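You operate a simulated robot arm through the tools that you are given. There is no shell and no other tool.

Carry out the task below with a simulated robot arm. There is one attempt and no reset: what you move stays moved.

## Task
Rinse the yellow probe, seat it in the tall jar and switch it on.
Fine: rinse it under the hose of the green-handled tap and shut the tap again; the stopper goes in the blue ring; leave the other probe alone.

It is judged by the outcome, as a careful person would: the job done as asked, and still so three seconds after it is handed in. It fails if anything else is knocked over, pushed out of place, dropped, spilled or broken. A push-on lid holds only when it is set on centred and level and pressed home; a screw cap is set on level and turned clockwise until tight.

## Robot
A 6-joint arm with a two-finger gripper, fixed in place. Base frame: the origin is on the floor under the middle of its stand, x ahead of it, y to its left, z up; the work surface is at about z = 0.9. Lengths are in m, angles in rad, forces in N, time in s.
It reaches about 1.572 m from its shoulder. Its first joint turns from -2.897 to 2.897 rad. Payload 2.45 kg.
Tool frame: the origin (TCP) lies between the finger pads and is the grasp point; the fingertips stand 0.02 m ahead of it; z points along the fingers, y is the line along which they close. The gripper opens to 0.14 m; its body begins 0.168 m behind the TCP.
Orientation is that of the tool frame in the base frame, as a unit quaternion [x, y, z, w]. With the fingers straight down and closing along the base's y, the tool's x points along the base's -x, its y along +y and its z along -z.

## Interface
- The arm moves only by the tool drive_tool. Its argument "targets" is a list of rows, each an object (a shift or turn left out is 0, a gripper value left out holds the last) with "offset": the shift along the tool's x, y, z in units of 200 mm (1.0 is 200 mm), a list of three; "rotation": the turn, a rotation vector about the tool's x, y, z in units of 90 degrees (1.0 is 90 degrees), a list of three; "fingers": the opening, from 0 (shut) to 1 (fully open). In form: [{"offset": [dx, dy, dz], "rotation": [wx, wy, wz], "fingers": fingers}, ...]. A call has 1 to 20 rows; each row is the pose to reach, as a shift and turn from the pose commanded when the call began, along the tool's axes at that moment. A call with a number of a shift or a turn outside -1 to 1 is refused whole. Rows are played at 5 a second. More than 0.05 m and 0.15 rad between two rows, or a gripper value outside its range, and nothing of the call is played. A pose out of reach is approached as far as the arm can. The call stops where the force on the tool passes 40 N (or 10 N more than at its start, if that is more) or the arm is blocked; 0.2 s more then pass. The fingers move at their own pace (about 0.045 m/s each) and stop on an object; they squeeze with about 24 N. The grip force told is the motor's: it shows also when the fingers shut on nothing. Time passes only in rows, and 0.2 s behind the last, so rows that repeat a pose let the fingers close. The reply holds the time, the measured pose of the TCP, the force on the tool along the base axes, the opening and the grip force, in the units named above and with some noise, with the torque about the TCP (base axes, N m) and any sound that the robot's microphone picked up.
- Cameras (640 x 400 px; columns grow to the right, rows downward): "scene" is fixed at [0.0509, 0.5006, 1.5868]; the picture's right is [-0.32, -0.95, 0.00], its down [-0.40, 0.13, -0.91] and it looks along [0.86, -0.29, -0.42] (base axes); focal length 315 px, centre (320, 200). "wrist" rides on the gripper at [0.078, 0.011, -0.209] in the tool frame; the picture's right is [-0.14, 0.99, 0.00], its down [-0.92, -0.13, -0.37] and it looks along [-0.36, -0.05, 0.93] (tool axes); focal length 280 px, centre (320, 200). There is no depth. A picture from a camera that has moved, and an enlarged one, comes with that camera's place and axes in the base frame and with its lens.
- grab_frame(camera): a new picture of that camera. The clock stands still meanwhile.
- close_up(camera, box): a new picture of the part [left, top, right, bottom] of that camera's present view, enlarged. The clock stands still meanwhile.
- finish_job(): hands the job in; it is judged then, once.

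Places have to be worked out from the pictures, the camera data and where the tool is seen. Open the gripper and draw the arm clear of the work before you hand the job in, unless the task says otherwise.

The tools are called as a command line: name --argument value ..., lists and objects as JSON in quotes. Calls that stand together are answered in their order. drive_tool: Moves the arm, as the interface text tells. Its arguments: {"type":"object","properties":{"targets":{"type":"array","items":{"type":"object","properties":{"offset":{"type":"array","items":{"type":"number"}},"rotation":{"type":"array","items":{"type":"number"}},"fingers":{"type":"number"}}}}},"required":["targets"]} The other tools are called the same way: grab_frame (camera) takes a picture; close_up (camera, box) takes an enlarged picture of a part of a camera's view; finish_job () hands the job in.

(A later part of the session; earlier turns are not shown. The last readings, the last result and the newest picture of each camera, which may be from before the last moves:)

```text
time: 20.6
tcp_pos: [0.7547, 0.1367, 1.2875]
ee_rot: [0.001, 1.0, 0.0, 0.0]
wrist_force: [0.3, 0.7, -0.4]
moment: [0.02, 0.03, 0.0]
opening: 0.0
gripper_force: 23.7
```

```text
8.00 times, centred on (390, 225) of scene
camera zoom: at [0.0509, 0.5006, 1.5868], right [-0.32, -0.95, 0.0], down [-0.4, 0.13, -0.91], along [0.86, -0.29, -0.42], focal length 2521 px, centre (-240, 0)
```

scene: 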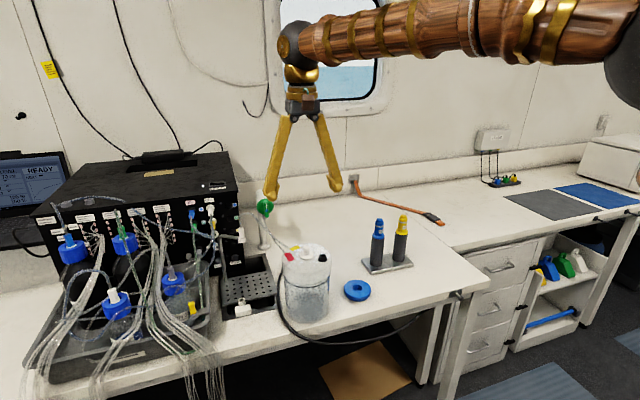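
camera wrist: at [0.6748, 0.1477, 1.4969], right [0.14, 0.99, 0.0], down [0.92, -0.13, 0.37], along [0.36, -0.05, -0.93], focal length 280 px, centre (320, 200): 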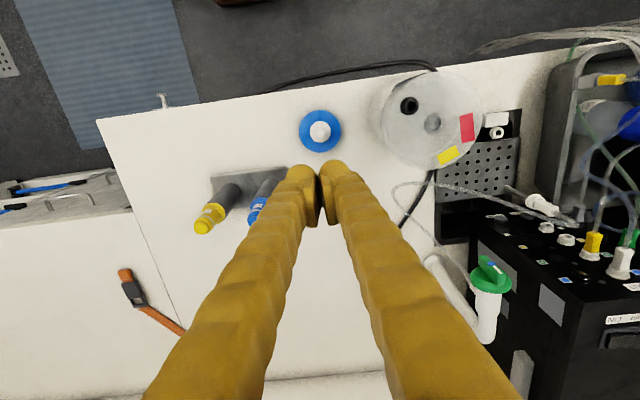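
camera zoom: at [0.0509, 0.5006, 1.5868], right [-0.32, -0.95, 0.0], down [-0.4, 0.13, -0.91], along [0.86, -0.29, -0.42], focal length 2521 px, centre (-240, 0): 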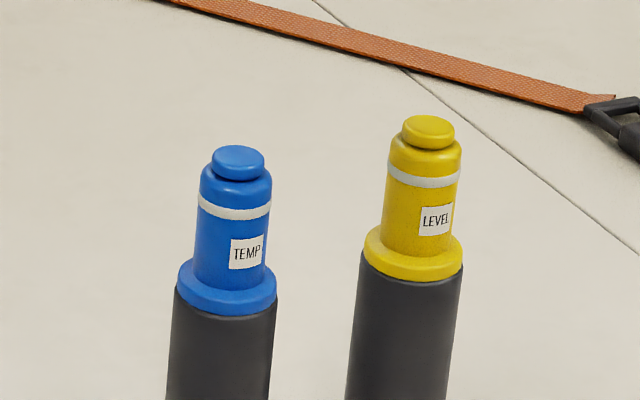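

The step was just over the limit, so nothing moved. I'll repeat it with smaller steps and open the fingers for a clear view.

drive_tool --targets '[{"offset": [-0.08, -0.2, 0], "fingers": 0.5}, {"offset": [-0.16, -0.4, 0], "fingers": 0.5}, {"offset": [-0.24, -0.6, 0], "fingers": 0.5}, {"offset": [-0.32, -0.8, 0], "fingers": 0.5}, {"offset": [-0.4, -0.98, 0], "fingers": 0.5}, {"offset": [-0.4, -0.98, 0], "fingers": 0.5}]'

grab_frame --camera "wrist"

close_up --camera "wrist" --box '[260, 100, 420, 220]'

```text
time: 22.0
tcp_pos: [0.8333, -0.0602, 1.2837]
ee_rot: [0.0, 1.0, 0.0, 0.0]
wrist_force: [0.7, -0.1, 0.7]
moment: [0.03, 0.01, -0.01]
opening: 0.0701
gripper_force: 0.0
```

```text
taken
camera wrist: at [0.7549, -0.0492, 1.4935], right [0.14, 0.99, 0.0], down [0.92, -0.13, 0.37], along [0.36, -0.05, -0.93], focal length 280 px, centre (320, 200)
```

wrist: 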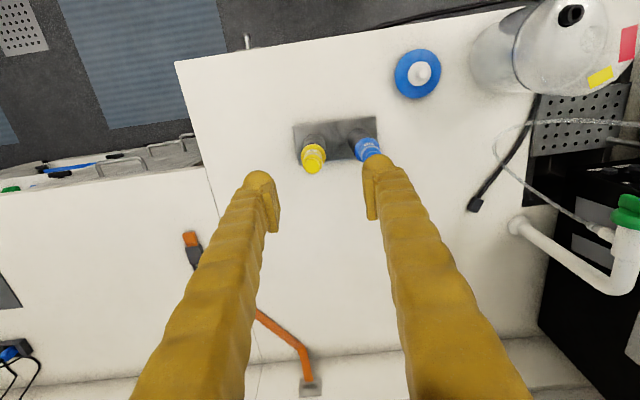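

```text
3.33 times, centred on (340, 160) of wrist
camera zoom: at [0.7549, -0.0492, 1.4935], right [0.14, 0.99, 0.0], down [0.92, -0.13, 0.37], along [0.36, -0.05, -0.93], focal length 935 px, centre (253, 333)
```

zoom: 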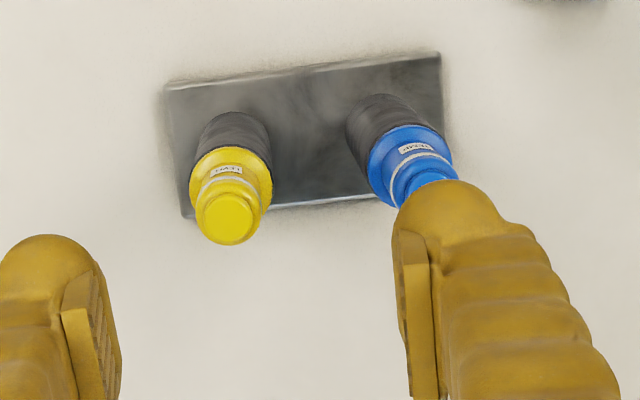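

The probe top is at about (0.855, −0.075) in the nearer view, which is better than the scene estimate. Now I'll go back towards the tap in steps, tilting the gripper for a front view.

drive_tool --targets '[{"offset": [0.08, 0.22, -0.05], "fingers": 0}, {"offset": [0.16, 0.44, -0.1], "fingers": 0}, {"offset": [0.24, 0.66, -0.1], "fingers": 0}, {"offset": [0.32, 0.88, -0.1], "fingers": 0}, {"offset": [0.35, 1.0, -0.1], "fingers": 0}]'

drive_tool --targets '[{"offset": [0, 0.24, 0], "rotation": [0, -0.09, 0]}, {"offset": [0, 0.48, 0], "rotation": [0, -0.18, 0]}, {"offset": [0, 0.72, 0], "rotation": [0, -0.27, 0]}, {"offset": [0, 0.96, 0], "rotation": [0, -0.36, 0]}, {"offset": [0, 1.0, 0], "rotation": [0, -0.45, 0]}, {"offset": [0, 1.0, 0], "rotation": [0, -0.5, 0]}, {"offset": [0, 1.0, 0], "rotation": [0, -0.5, 0]}]'

grab_frame --camera "wrist"

grab_frame --camera "scene"

```text
time: 23.2
tcp_pos: [0.7655, 0.1405, 1.3072]
ee_rot: [-0.001, 1.0, 0.0, 0.001]
wrist_force: [-1.0, 0.6, 0.0]
moment: [-0.01, 0.02, -0.01]
opening: 0.0001
gripper_force: 24.2
```

```text
time: 24.8
tcp_pos: [0.766, 0.3406, 1.3045]
ee_rot: [0.001, 0.924, 0.0, 0.382]
wrist_force: [-0.4, -0.6, -0.9]
moment: [0.0, -0.01, 0.01]
opening: 0.0
gripper_force: 23.8
```

```text
taken
camera wrist: at [0.5612, 0.3506, 1.3977], right [0.1, 0.99, 0.1], down [0.39, -0.13, 0.91], along [0.92, -0.05, -0.4], focal length 280 px, centre (320, 200)
```

wrist: 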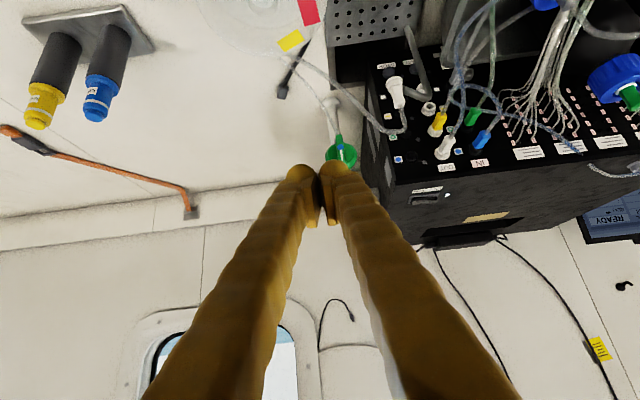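

```text
taken
```

scene: 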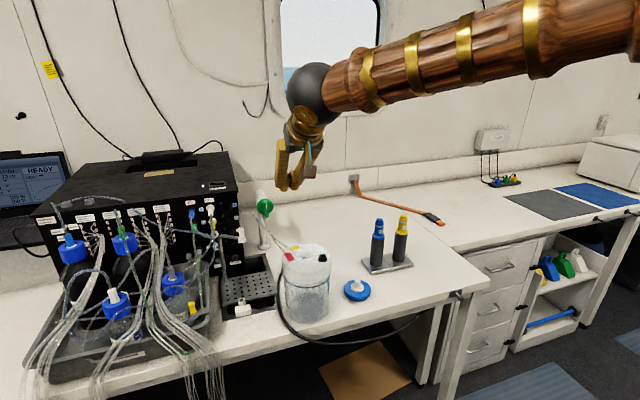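

The view is now from the front (upside down in the picture). I'll enlarge the tap and nozzle area.

close_up --camera "wrist" --box '[290, 60, 430, 190]'

```text
3.08 times, centred on (360, 125) of wrist
camera zoom: at [0.5612, 0.3506, 1.3977], right [0.1, 0.99, 0.1], down [0.39, -0.13, 0.91], along [0.92, -0.05, -0.4], focal length 863 px, centre (197, 431)
```

zoom: 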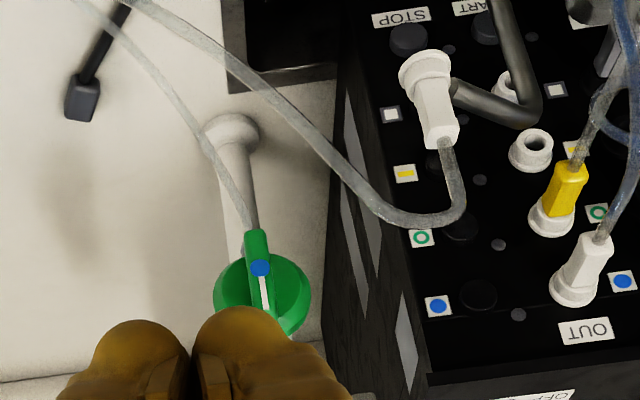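

The front view confirms the tap axis at about (0.956, 0.3725, 1.134), with a bar 13 mm wide pointing up. I'll bring the shut fingers in above and to the right of the bar, ready to push its top counter-clockwise.

drive_tool --targets '[{"offset": [-0.08, -0.02, 0.16]}, {"offset": [-0.16, -0.04, 0.32]}, {"offset": [-0.24, -0.06, 0.48]}, {"offset": [-0.316, -0.078, 0.63]}, {"offset": [-0.316, -0.078, 0.63]}]'

grab_frame --camera "wrist"

close_up --camera "scene" --box '[210, 150, 340, 280]'

```text
time: 26.0
tcp_pos: [0.897, 0.3231, 1.2624]
ee_rot: [0.0, 0.924, 0.001, 0.383]
wrist_force: [-0.3, -0.1, 0.0]
moment: [0.0, -0.02, 0.01]
opening: 0.0001
gripper_force: 24.1
```

```text
taken
camera wrist: at [0.6935, 0.3332, 1.3544], right [0.1, 0.99, 0.1], down [0.39, -0.13, 0.91], along [0.92, -0.05, -0.4], focal length 280 px, centre (320, 200)
```

wrist: 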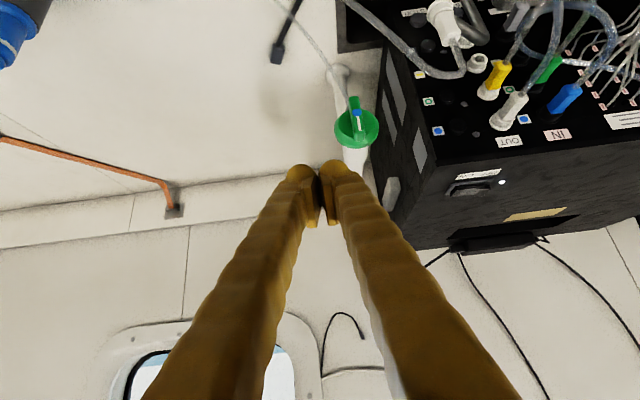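

```text
3.08 times, centred on (275, 215) of scene
camera zoom: at [0.0509, 0.5006, 1.5868], right [-0.32, -0.95, 0.0], down [-0.4, 0.13, -0.91], along [0.86, -0.29, -0.42], focal length 970 px, centre (458, 154)
```

zoom: 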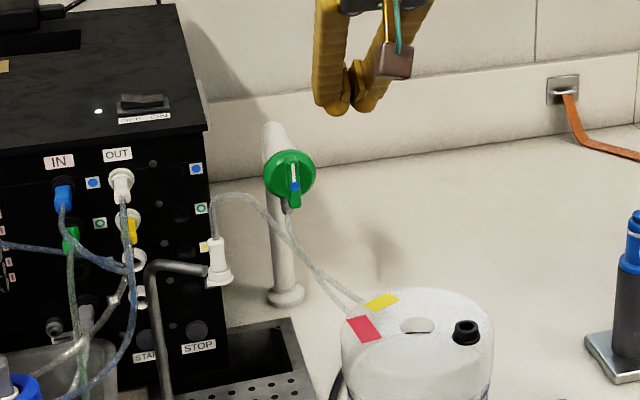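

Closer now; I'll enlarge the handle to refine its place before going in.

close_up --camera "wrist" --box '[310, 70, 410, 170]'

```text
4.00 times, centred on (360, 120) of wrist
camera zoom: at [0.6935, 0.3332, 1.3544], right [0.1, 0.99, 0.1], down [0.39, -0.13, 0.91], along [0.92, -0.05, -0.4], focal length 1122 px, centre (160, 520)
```

zoom: 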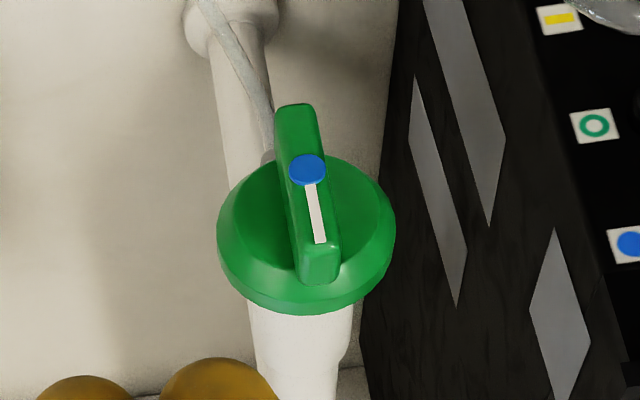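

The bar runs from z≈1.110 to 1.164 with its face at x≈0.956, centred on y≈0.372. I'll lower the shut fingertips beside its top half, on the −y side, without touching the disc.

drive_tool --targets '[{"offset": [0.04, 0, 0.14]}, {"offset": [0.08, 0, 0.28]}, {"offset": [0.12, 0, 0.42]}, {"offset": [0.157, 0, 0.553]}, {"offset": [0.157, 0, 0.553]}]'

close_up --camera "wrist" --box '[260, 90, 420, 250]'

close_up --camera "scene" --box '[220, 160, 320, 260]'

```text
time: 27.2
tcp_pos: [0.9529, 0.3234, 1.1614]
ee_rot: [0.0, 0.924, 0.0, 0.383]
wrist_force: [0.3, 0.0, 0.3]
moment: [-0.02, -0.03, 0.0]
opening: 0.0002
gripper_force: 23.8
```

```text
2.50 times, centred on (340, 170) of wrist
camera zoom: at [0.7507, 0.3347, 1.2546], right [0.1, 0.99, 0.1], down [0.39, -0.13, 0.91], along [0.92, -0.05, -0.4], focal length 701 px, centre (270, 275)
```

zoom: 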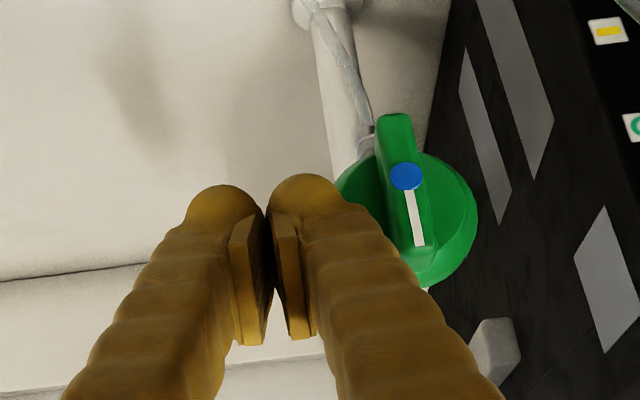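

```text
4.00 times, centred on (270, 210) of scene
camera zoom: at [0.0509, 0.5006, 1.5868], right [-0.32, -0.95, 0.0], down [-0.4, 0.13, -0.91], along [0.86, -0.29, -0.42], focal length 1260 px, centre (520, 160)
```

zoom: 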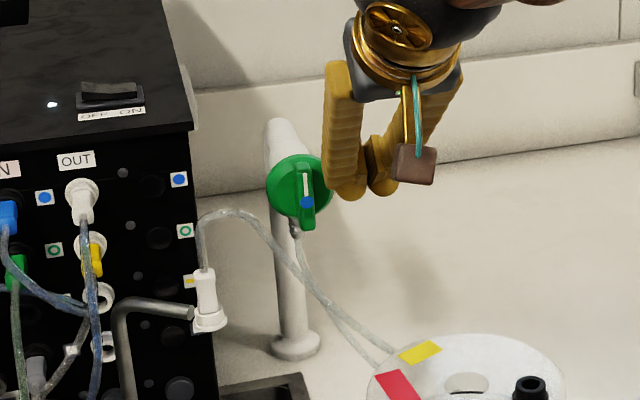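

The fingers are beside the bar's upper half without contact. I'll push towards +y (counter-clockwise seen from the front) in small steps and check the response.

drive_tool --targets '[{"offset": [0, 0.02, 0]}, {"offset": [0, 0.04, 0]}, {"offset": [0, 0.06, 0]}, {"offset": [0, 0.08, 0]}, {"offset": [0, 0.1, 0]}, {"offset": [0, 0.12, 0]}, {"offset": [0, 0.14, 0]}]'

close_up --camera "wrist" --box '[260, 90, 420, 250]'

close_up --camera "scene" --box '[200, 170, 320, 320]'

```text
time: 28.7
tcp_pos: [0.9541, 0.3465, 1.1627]
ee_rot: [0.002, 0.924, -0.002, 0.383]
wrist_force: [-7.7, -5.4, 4.8]
moment: [0.01, 0.0, 0.15]
opening: 0.0004
gripper_force: 24.0
stopped in row 7: the force on the tool passed its limit at 48 N (the readings are from after the stop); the commanded pose is now the measured one
```

```text
2.50 times, centred on (340, 170) of wrist
camera zoom: at [0.7497, 0.3583, 1.2563], right [0.1, 0.99, 0.1], down [0.39, -0.13, 0.91], along [0.92, -0.05, -0.4], focal length 701 px, centre (270, 275)
```

zoom: 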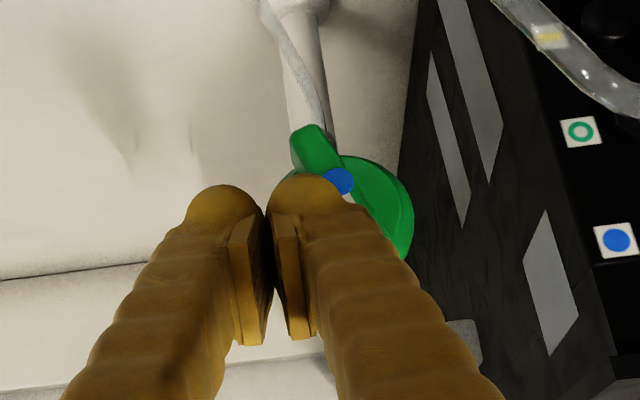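

```text
2.67 times, centred on (260, 245) of scene
camera zoom: at [0.0509, 0.5006, 1.5868], right [-0.32, -0.95, 0.0], down [-0.4, 0.13, -0.91], along [0.86, -0.29, -0.42], focal length 840 px, centre (480, 80)
```

zoom: 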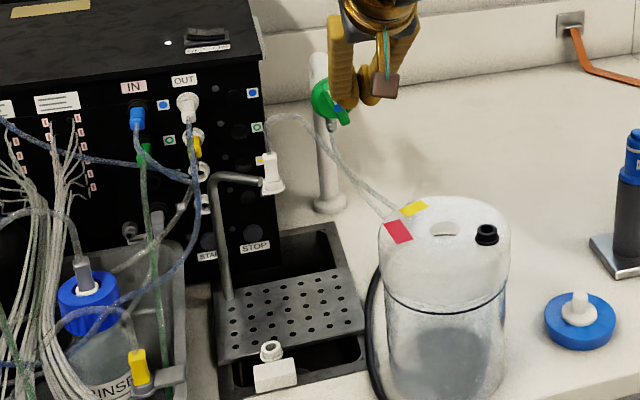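

The handle has turned about 40° counter-clockwise, then resistance reached the limit. I'll check the nozzle for a stream and the handle's angle.

close_up --camera "scene" --box '[270, 185, 320, 235]'

close_up --camera "scene" --box '[230, 220, 290, 310]'

close_up --camera "scene" --box '[245, 180, 285, 220]'

```text
8.00 times, centred on (295, 210) of scene
camera zoom: at [0.0509, 0.5006, 1.5868], right [-0.32, -0.95, 0.0], down [-0.4, 0.13, -0.91], along [0.86, -0.29, -0.42], focal length 2521 px, centre (520, 120)
```

zoom: 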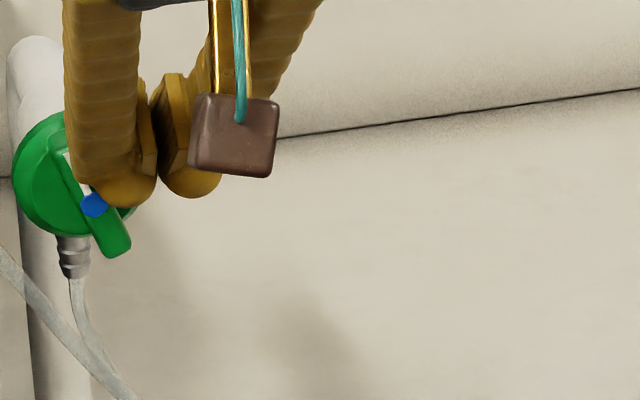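

```text
4.44 times, centred on (260, 265) of scene
camera zoom: at [0.0509, 0.5006, 1.5868], right [-0.32, -0.95, 0.0], down [-0.4, 0.13, -0.91], along [0.86, -0.29, -0.42], focal length 1401 px, centre (587, -89)
```

zoom: 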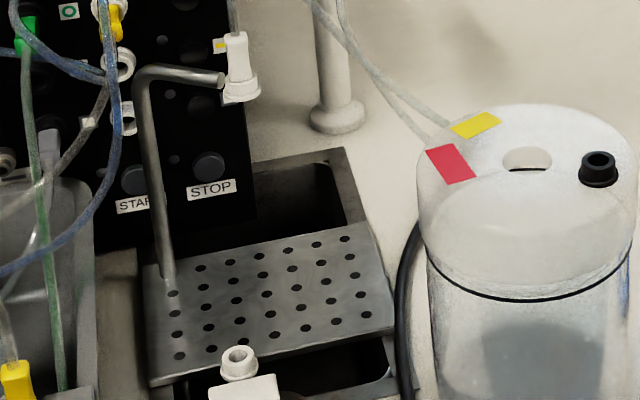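

```text
10.00 times, centred on (265, 200) of scene
camera zoom: at [0.0509, 0.5006, 1.5868], right [-0.32, -0.95, 0.0], down [-0.4, 0.13, -0.91], along [0.86, -0.29, -0.42], focal length 3151 px, centre (870, 200)
```

zoom: 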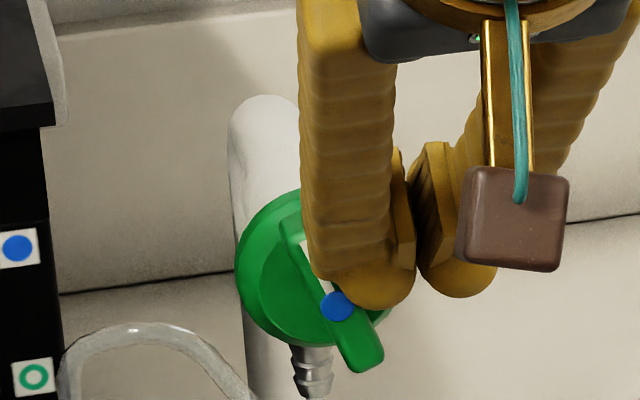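

The fingertip is bearing near the middle of the bar, where the leverage is poor. I'll back off slightly, raise about 12 mm to bear on the bar's end, and push on.

drive_tool --targets '[{"offset": [0.0106, -0.03, -0.0106]}, {"offset": [-0.0318, -0.03, -0.053]}, {"offset": [-0.0318, 0.0, -0.053]}, {"offset": [-0.0318, 0.025, -0.053]}, {"offset": [-0.0318, 0.05, -0.053]}, {"offset": [-0.0318, 0.075, -0.053]}, {"offset": [-0.0247, 0.1, -0.046]}, {"offset": [-0.0177, 0.125, -0.0389]}]'

close_up --camera "wrist" --box '[260, 90, 420, 250]'

close_up --camera "scene" --box '[230, 170, 310, 250]'

```text
time: 30.5
tcp_pos: [0.9511, 0.3708, 1.1713]
ee_rot: [0.002, 0.924, -0.001, 0.382]
wrist_force: [-4.9, -1.1, 4.0]
moment: [0.03, 0.04, 0.06]
opening: 0.0
gripper_force: 24.2
```

```text
2.50 times, centred on (340, 170) of wrist
camera zoom: at [0.7465, 0.3832, 1.2633], right [0.1, 0.99, 0.1], down [0.39, -0.13, 0.91], along [0.92, -0.05, -0.4], focal length 701 px, centre (270, 275)
```

zoom: 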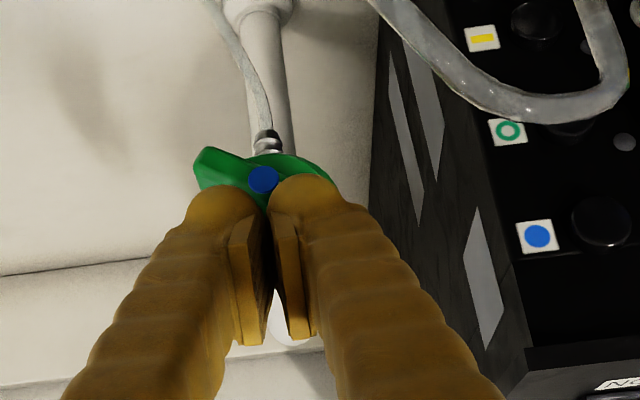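

```text
5.00 times, centred on (270, 210) of scene
camera zoom: at [0.0509, 0.5006, 1.5868], right [-0.32, -0.95, 0.0], down [-0.4, 0.13, -0.91], along [0.86, -0.29, -0.42], focal length 1576 px, centre (570, 150)
```

zoom: 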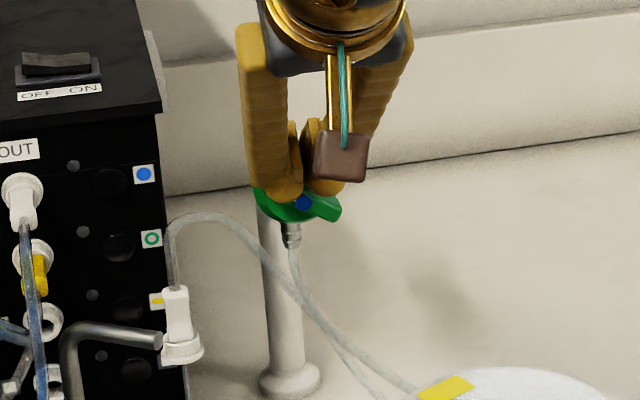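

The bar is about 65–70° round and there's no water yet. I'll keep going, moving further along +y and pressing down on the left end.

drive_tool --targets '[{"offset": [0, 0.03, 0]}, {"offset": [0, 0.06, 0]}, {"offset": [0.0106, 0.08, 0.0106]}, {"offset": [0.0212, 0.09, 0.0212]}, {"offset": [0.0354, 0.1, 0.0354]}, {"offset": [0.046, 0.1, 0.046]}]'

close_up --camera "wrist" --box '[260, 90, 420, 250]'

close_up --camera "scene" --box '[230, 170, 310, 270]'

```text
time: 31.9
tcp_pos: [0.9511, 0.393, 1.161]
ee_rot: [0.001, 0.923, 0.0, 0.384]
wrist_force: [-21.9, -1.2, 31.2]
moment: [-0.54, 0.26, 0.13]
opening: 0.0059
gripper_force: 29.3
```

```text
2.50 times, centred on (340, 170) of wrist
camera zoom: at [0.7463, 0.4038, 1.2533], right [0.1, 0.99, 0.1], down [0.39, -0.13, 0.91], along [0.92, -0.05, -0.4], focal length 701 px, centre (270, 275)
```

zoom: 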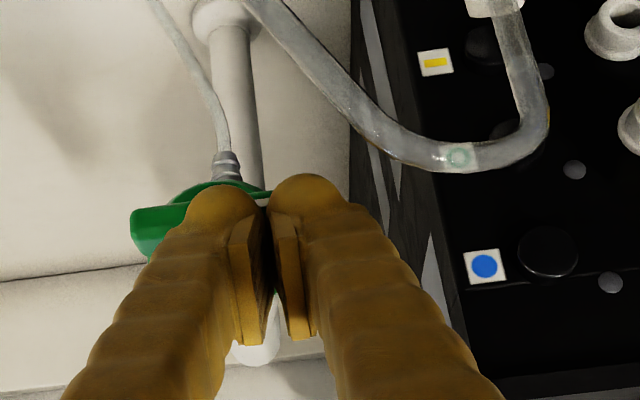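

```text
4.00 times, centred on (270, 220) of scene
camera zoom: at [0.0509, 0.5006, 1.5868], right [-0.32, -0.95, 0.0], down [-0.4, 0.13, -0.91], along [0.86, -0.29, -0.42], focal length 1260 px, centre (520, 120)
```

zoom: 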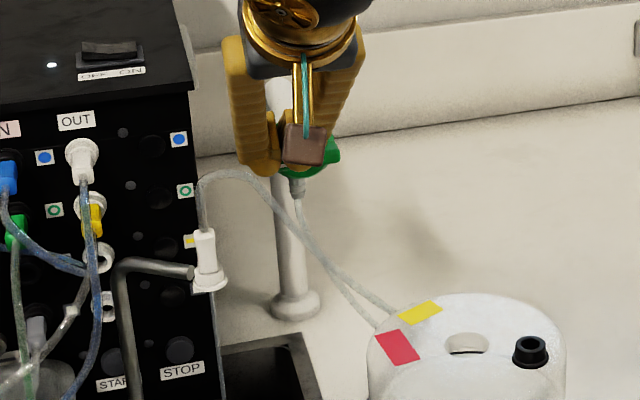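

The bar is now about horizontal and the force is rising (31 N), so it may be at its stop. I'll lift off and check for water at the nozzle.

drive_tool --targets '[{"offset": [-0.05, 0, -0.06]}, {"offset": [-0.1, 0, -0.2]}, {"offset": [-0.1, -0.1, -0.35]}, {"offset": [-0.1, -0.1, -0.35]}]'

close_up --camera "wrist" --box '[250, 20, 450, 220]'

close_up --camera "scene" --box '[210, 180, 310, 320]'

close_up --camera "scene" --box '[225, 220, 275, 290]'

```text
time: 32.9
tcp_pos: [0.9166, 0.3724, 1.2178]
ee_rot: [0.001, 0.924, -0.002, 0.383]
wrist_force: [0.5, -0.1, -0.1]
moment: [0.0, -0.01, 0.01]
opening: 0.0
gripper_force: 29.6
```

```text
2.00 times, centred on (350, 120) of wrist
camera zoom: at [0.7116, 0.3848, 1.3125], right [0.1, 0.99, 0.1], down [0.39, -0.13, 0.91], along [0.92, -0.05, -0.4], focal length 561 px, centre (260, 360)
```

zoom: 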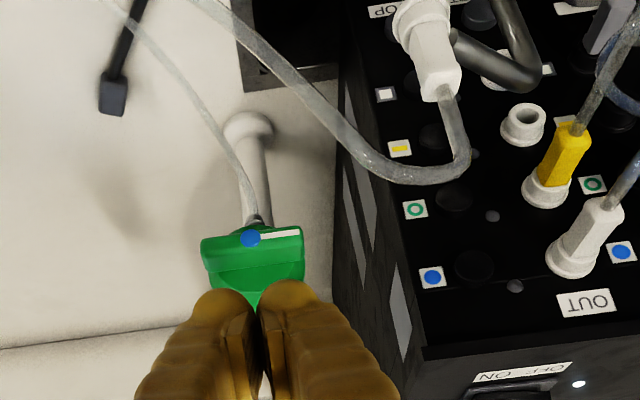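

```text
2.86 times, centred on (260, 250) of scene
camera zoom: at [0.0509, 0.5006, 1.5868], right [-0.32, -0.95, 0.0], down [-0.4, 0.13, -0.91], along [0.86, -0.29, -0.42], focal length 900 px, centre (491, 57)
```

zoom: 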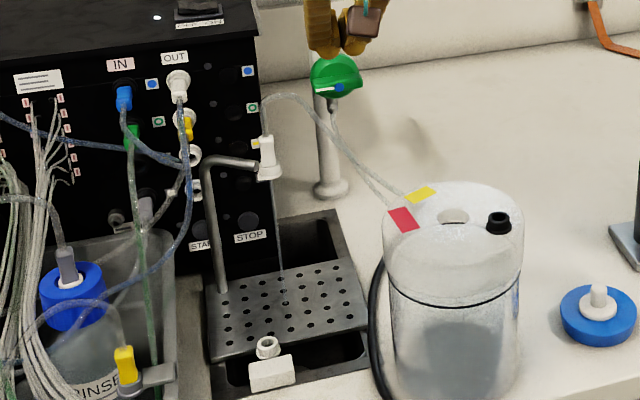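

```text
5.71 times, centred on (250, 255) of scene
camera zoom: at [0.0509, 0.5006, 1.5868], right [-0.32, -0.95, 0.0], down [-0.4, 0.13, -0.91], along [0.86, -0.29, -0.42], focal length 1801 px, centre (720, -114)
```

zoom: 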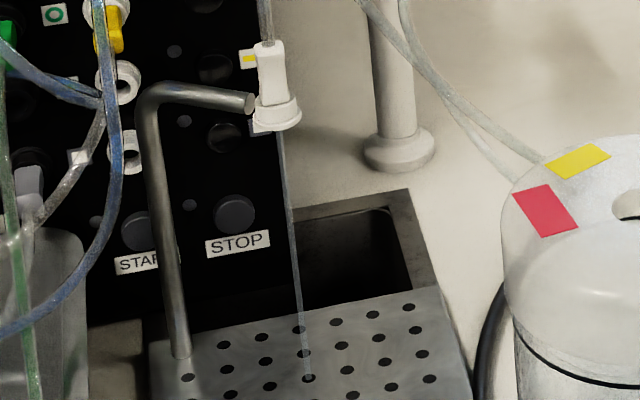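

Water is now running in a thin stream from the nozzle straight down onto the grate at about (0.895, 0.463). I'll retract, straighten the gripper and head for the yellow probe.

drive_tool --targets '[{"offset": [-0.018, -0.125, -0.077], "rotation": [0, 0.09, 0]}, {"offset": [-0.036, -0.25, -0.154], "rotation": [0, 0.18, 0]}, {"offset": [-0.053, -0.375, -0.23], "rotation": [0, 0.27, 0]}, {"offset": [-0.07, -0.5, -0.31], "rotation": [0, 0.36, 0]}, {"offset": [-0.088, -0.65, -0.385], "rotation": [0, 0.45, 0]}, {"offset": [-0.106, -0.8, -0.46], "rotation": [0, 0.5, 0]}]'

drive_tool --targets '[{"offset": [0.01, -0.16, 0], "rotation": [0, 0, -0.09], "fingers": 0.45}, {"offset": [0.02, -0.32, 0], "rotation": [0, 0, -0.18], "fingers": 0.45}, {"offset": [0.03, -0.48, 0], "rotation": [0, 0, -0.27], "fingers": 0.45}, {"offset": [0.03, -0.64, 0], "rotation": [0, 0, -0.36], "fingers": 0.45}, {"offset": [0.03, -0.8, 0], "rotation": [0, 0, -0.45], "fingers": 0.45}, {"offset": [0.03, -0.98, 0], "rotation": [0, 0, -0.5], "fingers": 0.45}]'

```text
time: 34.3
tcp_pos: [0.8655, 0.2122, 1.3014]
ee_rot: [0.001, 1.0, -0.001, -0.001]
wrist_force: [0.0, 0.4, 0.5]
moment: [-0.01, -0.06, -0.02]
opening: 0.0
gripper_force: 29.3
```

```text
time: 35.7
tcp_pos: [0.8597, 0.0156, 1.3007]
ee_rot: [-0.383, 0.924, -0.002, -0.001]
wrist_force: [0.3, 0.2, -0.5]
moment: [0.0, 0.0, 0.04]
opening: 0.063
gripper_force: 0.1
```

Now over the blue probe's side at a safe height. I'll move above the yellow probe and look again.

drive_tool --targets '[{"offset": [0.11, -0.1, 0.05]}, {"offset": [0.22, -0.2, 0.15]}, {"offset": [0.335, -0.3, 0.3]}, {"offset": [0.335, -0.3, 0.4]}, {"offset": [0.335, -0.3, 0.4]}]'

grab_frame --camera "wrist"

close_up --camera "wrist" --box '[240, 90, 400, 250]'

```text
time: 36.9
tcp_pos: [0.8531, -0.0746, 1.2203]
ee_rot: [-0.381, 0.925, -0.002, 0.001]
wrist_force: [0.1, -0.4, -0.1]
moment: [-0.01, 0.01, 0.02]
opening: 0.0628
gripper_force: 0.0
```

```text
taken
camera wrist: at [0.7897, -0.1217, 1.4306], right [-0.6, 0.8, 0.0], down [0.74, 0.56, 0.37], along [0.29, 0.22, -0.93], focal length 280 px, centre (320, 200)
```

wrist: 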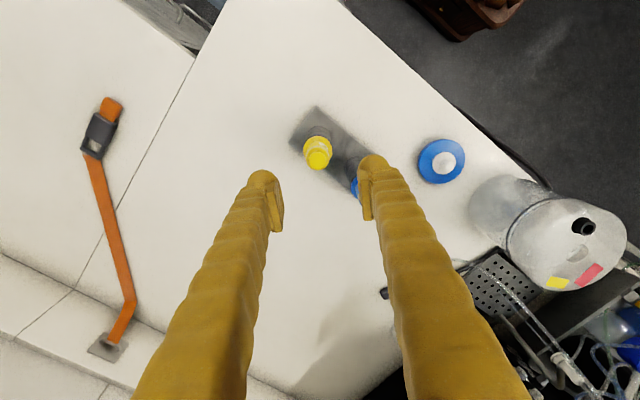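

```text
2.50 times, centred on (320, 170) of wrist
camera zoom: at [0.7897, -0.1217, 1.4306], right [-0.6, 0.8, 0.0], down [0.74, 0.56, 0.37], along [0.29, 0.22, -0.93], focal length 701 px, centre (320, 275)
```

zoom: 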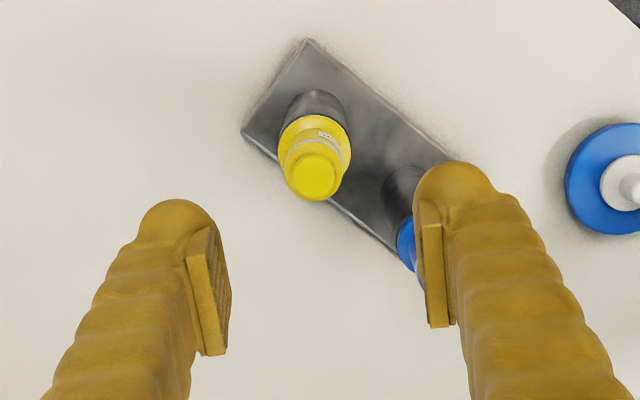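

The probe is within 3 mm of the tool axis. I'll correct and lower to just above the button for a last check.

drive_tool --targets '[{"offset": [-0.0075, -0.016, 0.12]}, {"offset": [-0.0075, -0.016, 0.26]}, {"offset": [-0.0075, -0.016, 0.4]}, {"offset": [-0.0075, -0.016, 0.47]}, {"offset": [-0.0075, -0.016, 0.47]}]'

close_up --camera "wrist" --box '[240, 90, 400, 250]'

close_up --camera "scene" --box '[340, 160, 440, 280]'

```text
time: 38.1
tcp_pos: [0.8555, -0.0766, 1.1267]
ee_rot: [-0.381, 0.924, -0.001, 0.0]
wrist_force: [-1.0, -0.4, -0.7]
moment: [-0.03, 0.04, 0.01]
opening: 0.0631
gripper_force: 0.0
```

```text
2.50 times, centred on (320, 170) of wrist
camera zoom: at [0.7919, -0.1221, 1.3367], right [-0.6, 0.8, 0.0], down [0.74, 0.56, 0.37], along [0.29, 0.22, -0.93], focal length 701 px, centre (320, 275)
```

zoom: 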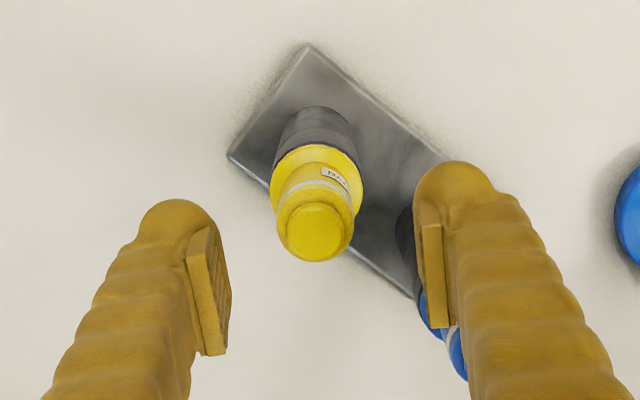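

```text
3.33 times, centred on (390, 220) of scene
camera zoom: at [0.0509, 0.5006, 1.5868], right [-0.32, -0.95, 0.0], down [-0.4, 0.13, -0.91], along [0.86, -0.29, -0.42], focal length 1050 px, centre (87, 133)
```

zoom: 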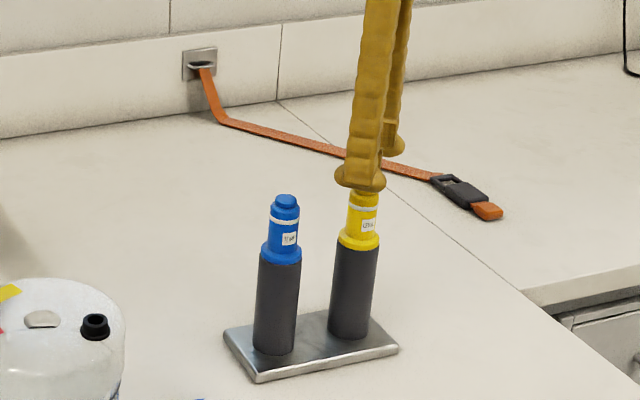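

The button is aligned along x and 2 mm off sideways. I'll correct, descend so the pads span the handle just above its flange, and close.

drive_tool --targets '[{"offset": [0, -0.01, 0.1]}, {"offset": [0, -0.01, 0.2]}, {"offset": [0, -0.01, 0.3]}, {"offset": [0, -0.01, 0.3]}]'

close_up --camera "wrist" --box '[240, 90, 400, 250]'

close_up --camera "scene" --box '[360, 190, 430, 270]'

```text
time: 39.1
tcp_pos: [0.8594, -0.0762, 1.0685]
ee_rot: [-0.382, 0.924, -0.001, -0.001]
wrist_force: [1.0, -1.1, -1.1]
moment: [-0.02, -0.01, -0.02]
opening: 0.0629
gripper_force: 0.0
```

```text
2.50 times, centred on (320, 170) of wrist
camera zoom: at [0.7944, -0.1235, 1.278], right [-0.6, 0.8, 0.0], down [0.74, 0.56, 0.37], along [0.29, 0.22, -0.93], focal length 701 px, centre (320, 275)
```

zoom: 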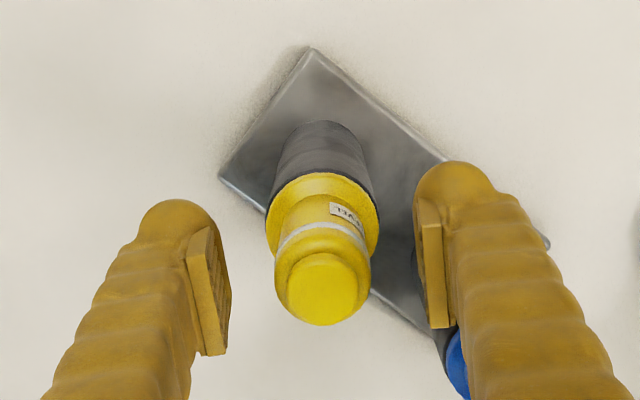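

```text
5.00 times, centred on (395, 230) of scene
camera zoom: at [0.0509, 0.5006, 1.5868], right [-0.32, -0.95, 0.0], down [-0.4, 0.13, -0.91], along [0.86, -0.29, -0.42], focal length 1576 px, centre (-55, 50)
```

zoom: 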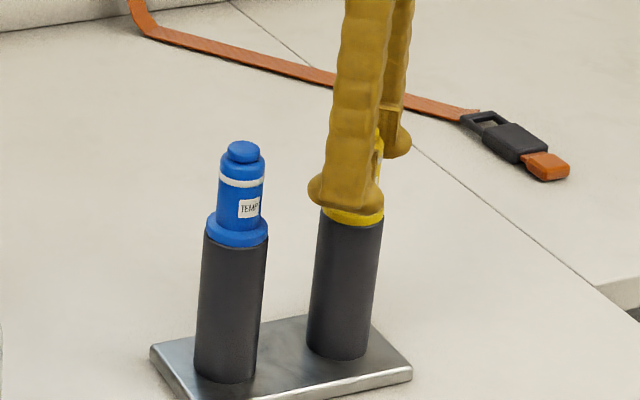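

The fingers straddle the handle above the flange with the button clear. I'll close on the handle.

drive_tool --targets '[{"offset": [0.01, 0, 0.01], "fingers": 0.0}, {"offset": [0.01, 0, 0.01], "fingers": 0.0}, {"offset": [0.01, 0, 0.01], "fingers": 0.0}, {"offset": [0.01, 0, 0.01], "fingers": 0.0}]'

close_up --camera "wrist" --box '[240, 90, 400, 250]'

```text
time: 40.1
tcp_pos: [0.8566, -0.0778, 1.0661]
ee_rot: [-0.381, 0.924, -0.001, -0.001]
wrist_force: [-0.2, 0.0, 0.1]
moment: [0.02, -0.02, -0.02]
opening: 0.0278
gripper_force: 24.0
```

```text
2.50 times, centred on (320, 170) of wrist
camera zoom: at [0.7925, -0.125, 1.2759], right [-0.6, 0.8, 0.0], down [0.74, 0.56, 0.37], along [0.29, 0.22, -0.93], focal length 701 px, centre (320, 275)
```

zoom: 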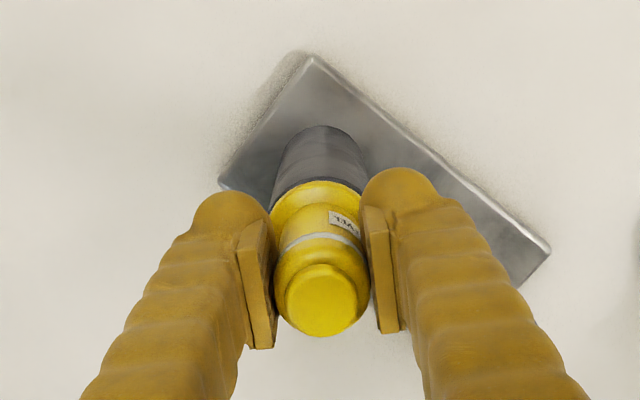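

Gripped at 28 mm with 24 N. I'll lift straight up out of the holder.

drive_tool --targets '[{"offset": [0, 0, -0.05]}, {"offset": [0, 0, -0.15]}, {"offset": [0, 0, -0.3]}, {"offset": [0, 0, -0.45]}, {"offset": [0, 0, -0.6]}, {"offset": [0, 0, -0.75]}, {"offset": [0, 0, -0.9]}, {"offset": [0, 0, -0.9]}]'

grab_frame --camera "scene"

close_up --camera "scene" --box '[340, 120, 440, 280]'

grab_frame --camera "wrist"

```text
time: 41.9
tcp_pos: [0.8564, -0.0777, 1.247]
ee_rot: [-0.382, 0.924, -0.002, 0.0]
wrist_force: [0.2, -0.3, -0.7]
moment: [-0.02, 0.0, 0.02]
opening: 0.0278
gripper_force: 24.2
```

```text
taken
```

scene: 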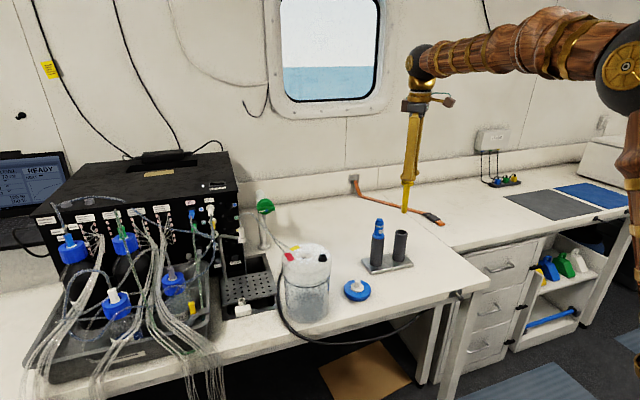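

```text
2.50 times, centred on (390, 200) of scene
camera zoom: at [0.0509, 0.5006, 1.5868], right [-0.32, -0.95, 0.0], down [-0.4, 0.13, -0.91], along [0.86, -0.29, -0.42], focal length 788 px, centre (145, 200)
```

zoom: 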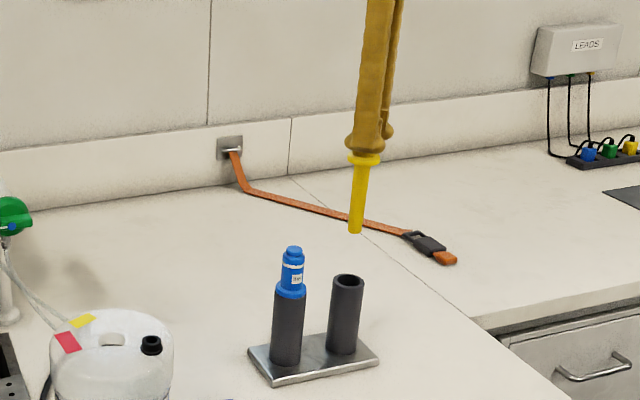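

```text
taken
camera wrist: at [0.7927, -0.1241, 1.4565], right [-0.6, 0.8, 0.0], down [0.74, 0.56, 0.37], along [0.29, 0.22, -0.93], focal length 280 px, centre (320, 200)
```

wrist: 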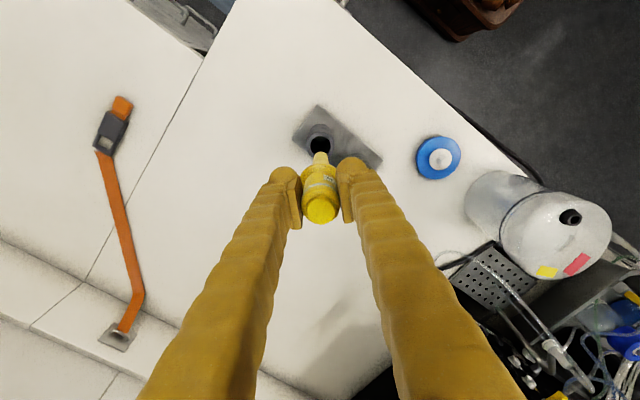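

The probe is out; its slim shaft runs about 95 mm below the flange and the empty tube is undisturbed. I'll lift, square up the gripper, and carry it round the front towards the nozzle.

drive_tool --targets '[{"offset": [0, 0, -0.2], "rotation": [0, 0, 0.06]}, {"offset": [0, 0, -0.4], "rotation": [0, 0, 0.12]}, {"offset": [0.03, 0.15, -0.4], "rotation": [0, 0, 0.2]}, {"offset": [0.06, 0.3, -0.4], "rotation": [0, 0, 0.28]}, {"offset": [0.09, 0.45, -0.4], "rotation": [0, 0, 0.36]}, {"offset": [0.12, 0.6, -0.4], "rotation": [0, 0, 0.43]}, {"offset": [0.15, 0.75, -0.4], "rotation": [0, 0, 0.5]}, {"offset": [0.178, 0.883, -0.4], "rotation": [0, 0, 0.5]}]'

drive_tool --targets '[{"offset": [0.06, 0.2, 0]}, {"offset": [0.12, 0.4, 0]}, {"offset": [0.18, 0.6, 0]}, {"offset": [0.24, 0.8, 0]}, {"offset": [0.3, 1.0, 0]}]'

```text
time: 43.7
tcp_pos: [0.7071, 0.0239, 1.3259]
ee_rot: [0.002, 1.0, -0.001, 0.0]
wrist_force: [-0.6, 0.3, -1.4]
moment: [-0.05, 0.04, -0.04]
opening: 0.0278
gripper_force: 24.3
```

```text
time: 44.9
tcp_pos: [0.6464, 0.2216, 1.3254]
ee_rot: [0.001, 1.0, -0.001, 0.0]
wrist_force: [0.4, 0.4, -0.2]
moment: [-0.02, 0.01, -0.02]
opening: 0.0278
gripper_force: 24.0
```

Next I'll go across in front of the drain while pitching the probe forward about 35°.

drive_tool --targets '[{"offset": [0, 0.2, 0], "rotation": [0, -0.08, 0]}, {"offset": [0, 0.4, 0], "rotation": [0, -0.16, 0]}, {"offset": [0, 0.6, 0.05], "rotation": [0, -0.24, 0]}, {"offset": [-0.02, 0.8, 0.1], "rotation": [0, -0.32, 0]}, {"offset": [-0.04, 1.0, 0.15], "rotation": [0, -0.389, 0]}, {"offset": [-0.04, 1.0, 0.15], "rotation": [0, -0.389, 0]}]'

grab_frame --camera "scene"

grab_frame --camera "wrist"

```text
time: 46.3
tcp_pos: [0.6516, 0.4232, 1.2992]
ee_rot: [0.0, 0.953, 0.001, 0.302]
wrist_force: [0.2, -0.2, -0.9]
moment: [-0.01, 0.02, -0.01]
opening: 0.0274
gripper_force: 23.8
```

```text
taken
```

scene: 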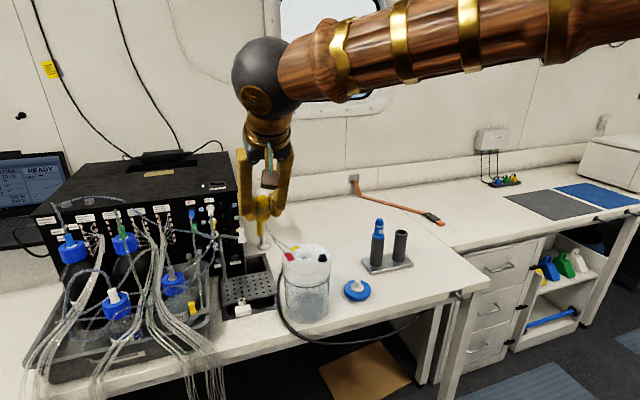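

```text
taken
camera wrist: at [0.4669, 0.4343, 1.4251], right [0.11, 0.99, 0.08], down [0.54, -0.13, 0.83], along [0.83, -0.05, -0.55], focal length 280 px, centre (320, 200)
```

wrist: 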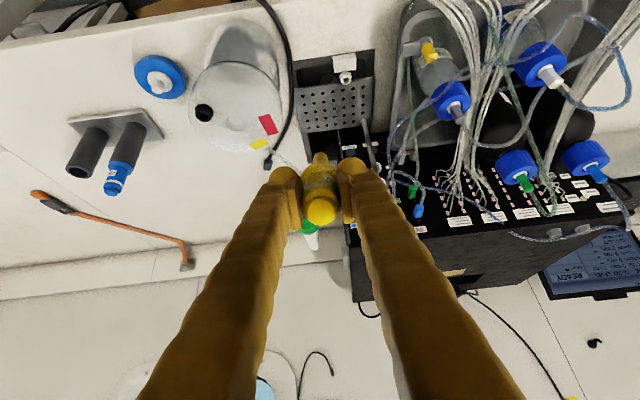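

The tilt so far is 35° from vertical; I want about 55°, so the shaft can pass under the nozzle. I'll pitch further while lowering to a waypoint in front of the stream.

drive_tool --targets '[{"offset": [0.057, 0.04, 0.166], "rotation": [0, -0.06, 0]}, {"offset": [0.115, 0.08, 0.332], "rotation": [0, -0.12, 0]}, {"offset": [0.172, 0.12, 0.498], "rotation": [0, -0.18, 0]}, {"offset": [0.23, 0.16, 0.664], "rotation": [0, -0.222, 0]}, {"offset": [0.287, 0.1965, 0.831], "rotation": [0, -0.222, 0]}, {"offset": [0.287, 0.1965, 0.831], "rotation": [0, -0.222, 0]}]'

close_up --camera "scene" --box '[190, 150, 350, 330]'

grab_frame --camera "wrist"

grab_frame --camera "scene"

```text
time: 47.7
tcp_pos: [0.7042, 0.4598, 1.126]
ee_rot: [0.002, 0.887, -0.002, 0.462]
wrist_force: [0.5, 0.9, -1.1]
moment: [0.03, 0.04, -0.01]
opening: 0.0277
gripper_force: 24.5
```

```text
2.22 times, centred on (270, 240) of scene
camera zoom: at [0.0509, 0.5006, 1.5868], right [-0.32, -0.95, 0.0], down [-0.4, 0.13, -0.91], along [0.86, -0.29, -0.42], focal length 700 px, centre (431, 111)
```

zoom: 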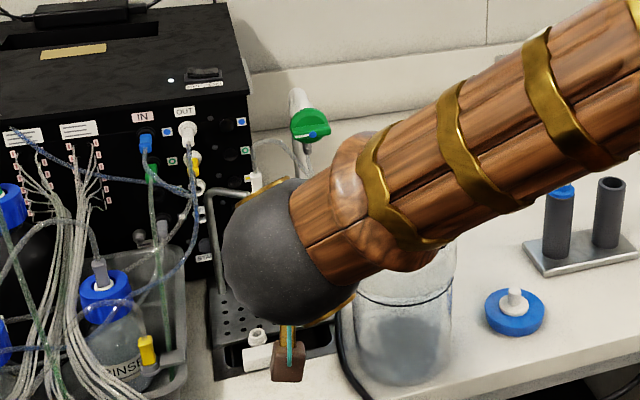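

```text
taken
camera wrist: at [0.4863, 0.4726, 1.1828], right [0.08, 0.99, 0.11], down [0.23, -0.13, 0.97], along [0.97, -0.05, -0.23], focal length 280 px, centre (320, 200)
```

wrist: 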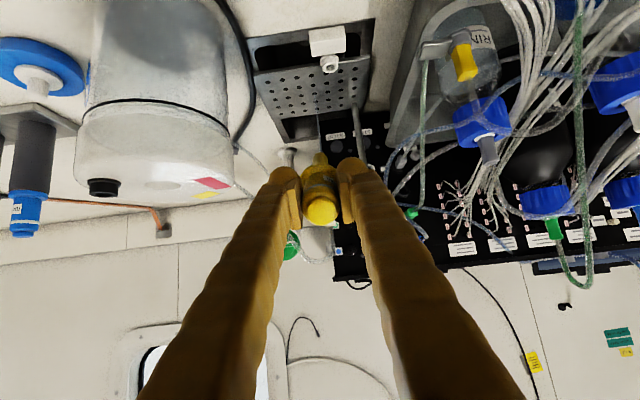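

```text
taken
```

scene: 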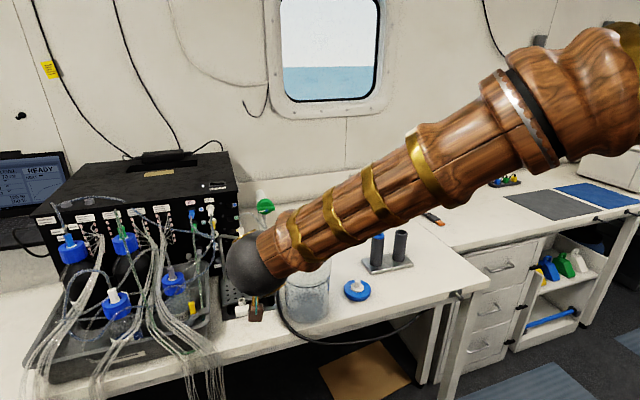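

The scene camera is blocked by the arm now, but the wrist camera sees the drain right ahead. I'll zoom in to find the stream relative to the probe.

close_up --camera "wrist" --box '[260, 60, 400, 220]'

```text
2.50 times, centred on (330, 140) of wrist
camera zoom: at [0.4863, 0.4726, 1.1828], right [0.08, 0.99, 0.11], down [0.23, -0.13, 0.97], along [0.97, -0.05, -0.23], focal length 701 px, centre (295, 350)
```

zoom: 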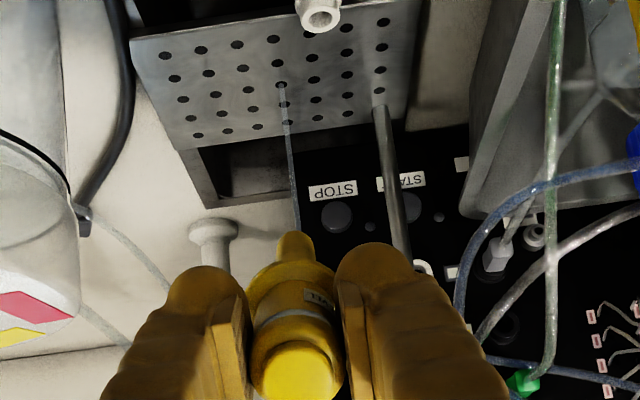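

The stream is directly in line with the probe and passes just behind its tip. I'll advance along the probe's axis so the shaft enters the stream about 8 cm below the nozzle.

drive_tool --targets '[{"offset": [0, 0.005, 0.15]}, {"offset": [0, 0.005, 0.3]}, {"offset": [0, 0.005, 0.42]}, {"offset": [0, 0.005, 0.54]}, {"offset": [0, 0.005, 0.63]}, {"offset": [0, 0.005, 0.7]}]'

grab_frame --camera "wrist"

close_up --camera "wrist" --box '[260, 60, 400, 220]'

close_up --camera "scene" --box '[190, 150, 350, 330]'

```text
time: 49.1
tcp_pos: [0.8197, 0.4627, 1.0454]
ee_rot: [0.002, 0.887, -0.002, 0.462]
wrist_force: [0.5, -0.2, -1.1]
moment: [0.0, 0.05, 0.0]
opening: 0.0279
gripper_force: 23.7
```

```text
taken
camera wrist: at [0.6023, 0.474, 1.1011], right [0.08, 0.99, 0.11], down [0.23, -0.13, 0.97], along [0.97, -0.05, -0.23], focal length 280 px, centre (320, 200)
```

wrist: 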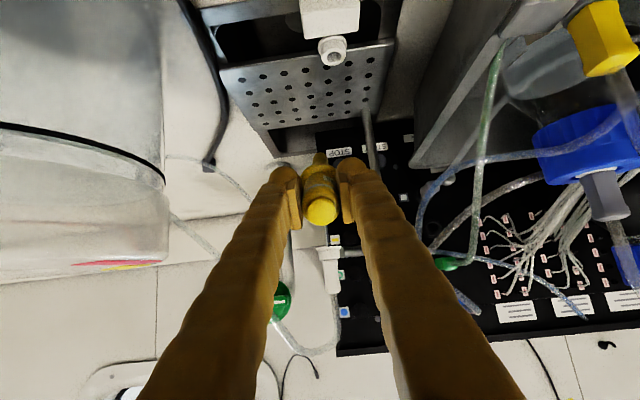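

```text
2.50 times, centred on (330, 140) of wrist
camera zoom: at [0.6023, 0.474, 1.1011], right [0.08, 0.99, 0.11], down [0.23, -0.13, 0.97], along [0.97, -0.05, -0.23], focal length 701 px, centre (295, 350)
```

zoom: 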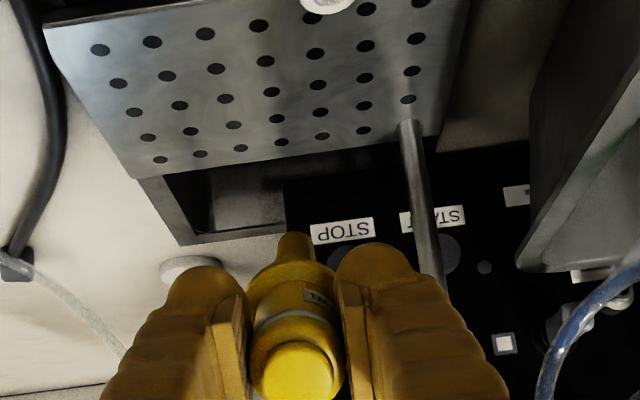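

```text
2.22 times, centred on (270, 240) of scene
camera zoom: at [0.0509, 0.5006, 1.5868], right [-0.32, -0.95, 0.0], down [-0.4, 0.13, -0.91], along [0.86, -0.29, -0.42], focal length 700 px, centre (431, 111)
```

zoom: 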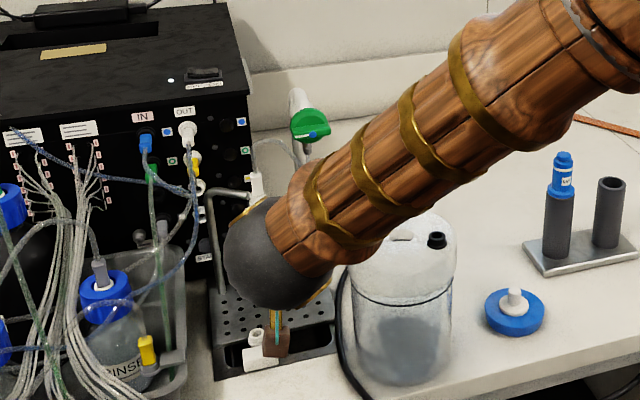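

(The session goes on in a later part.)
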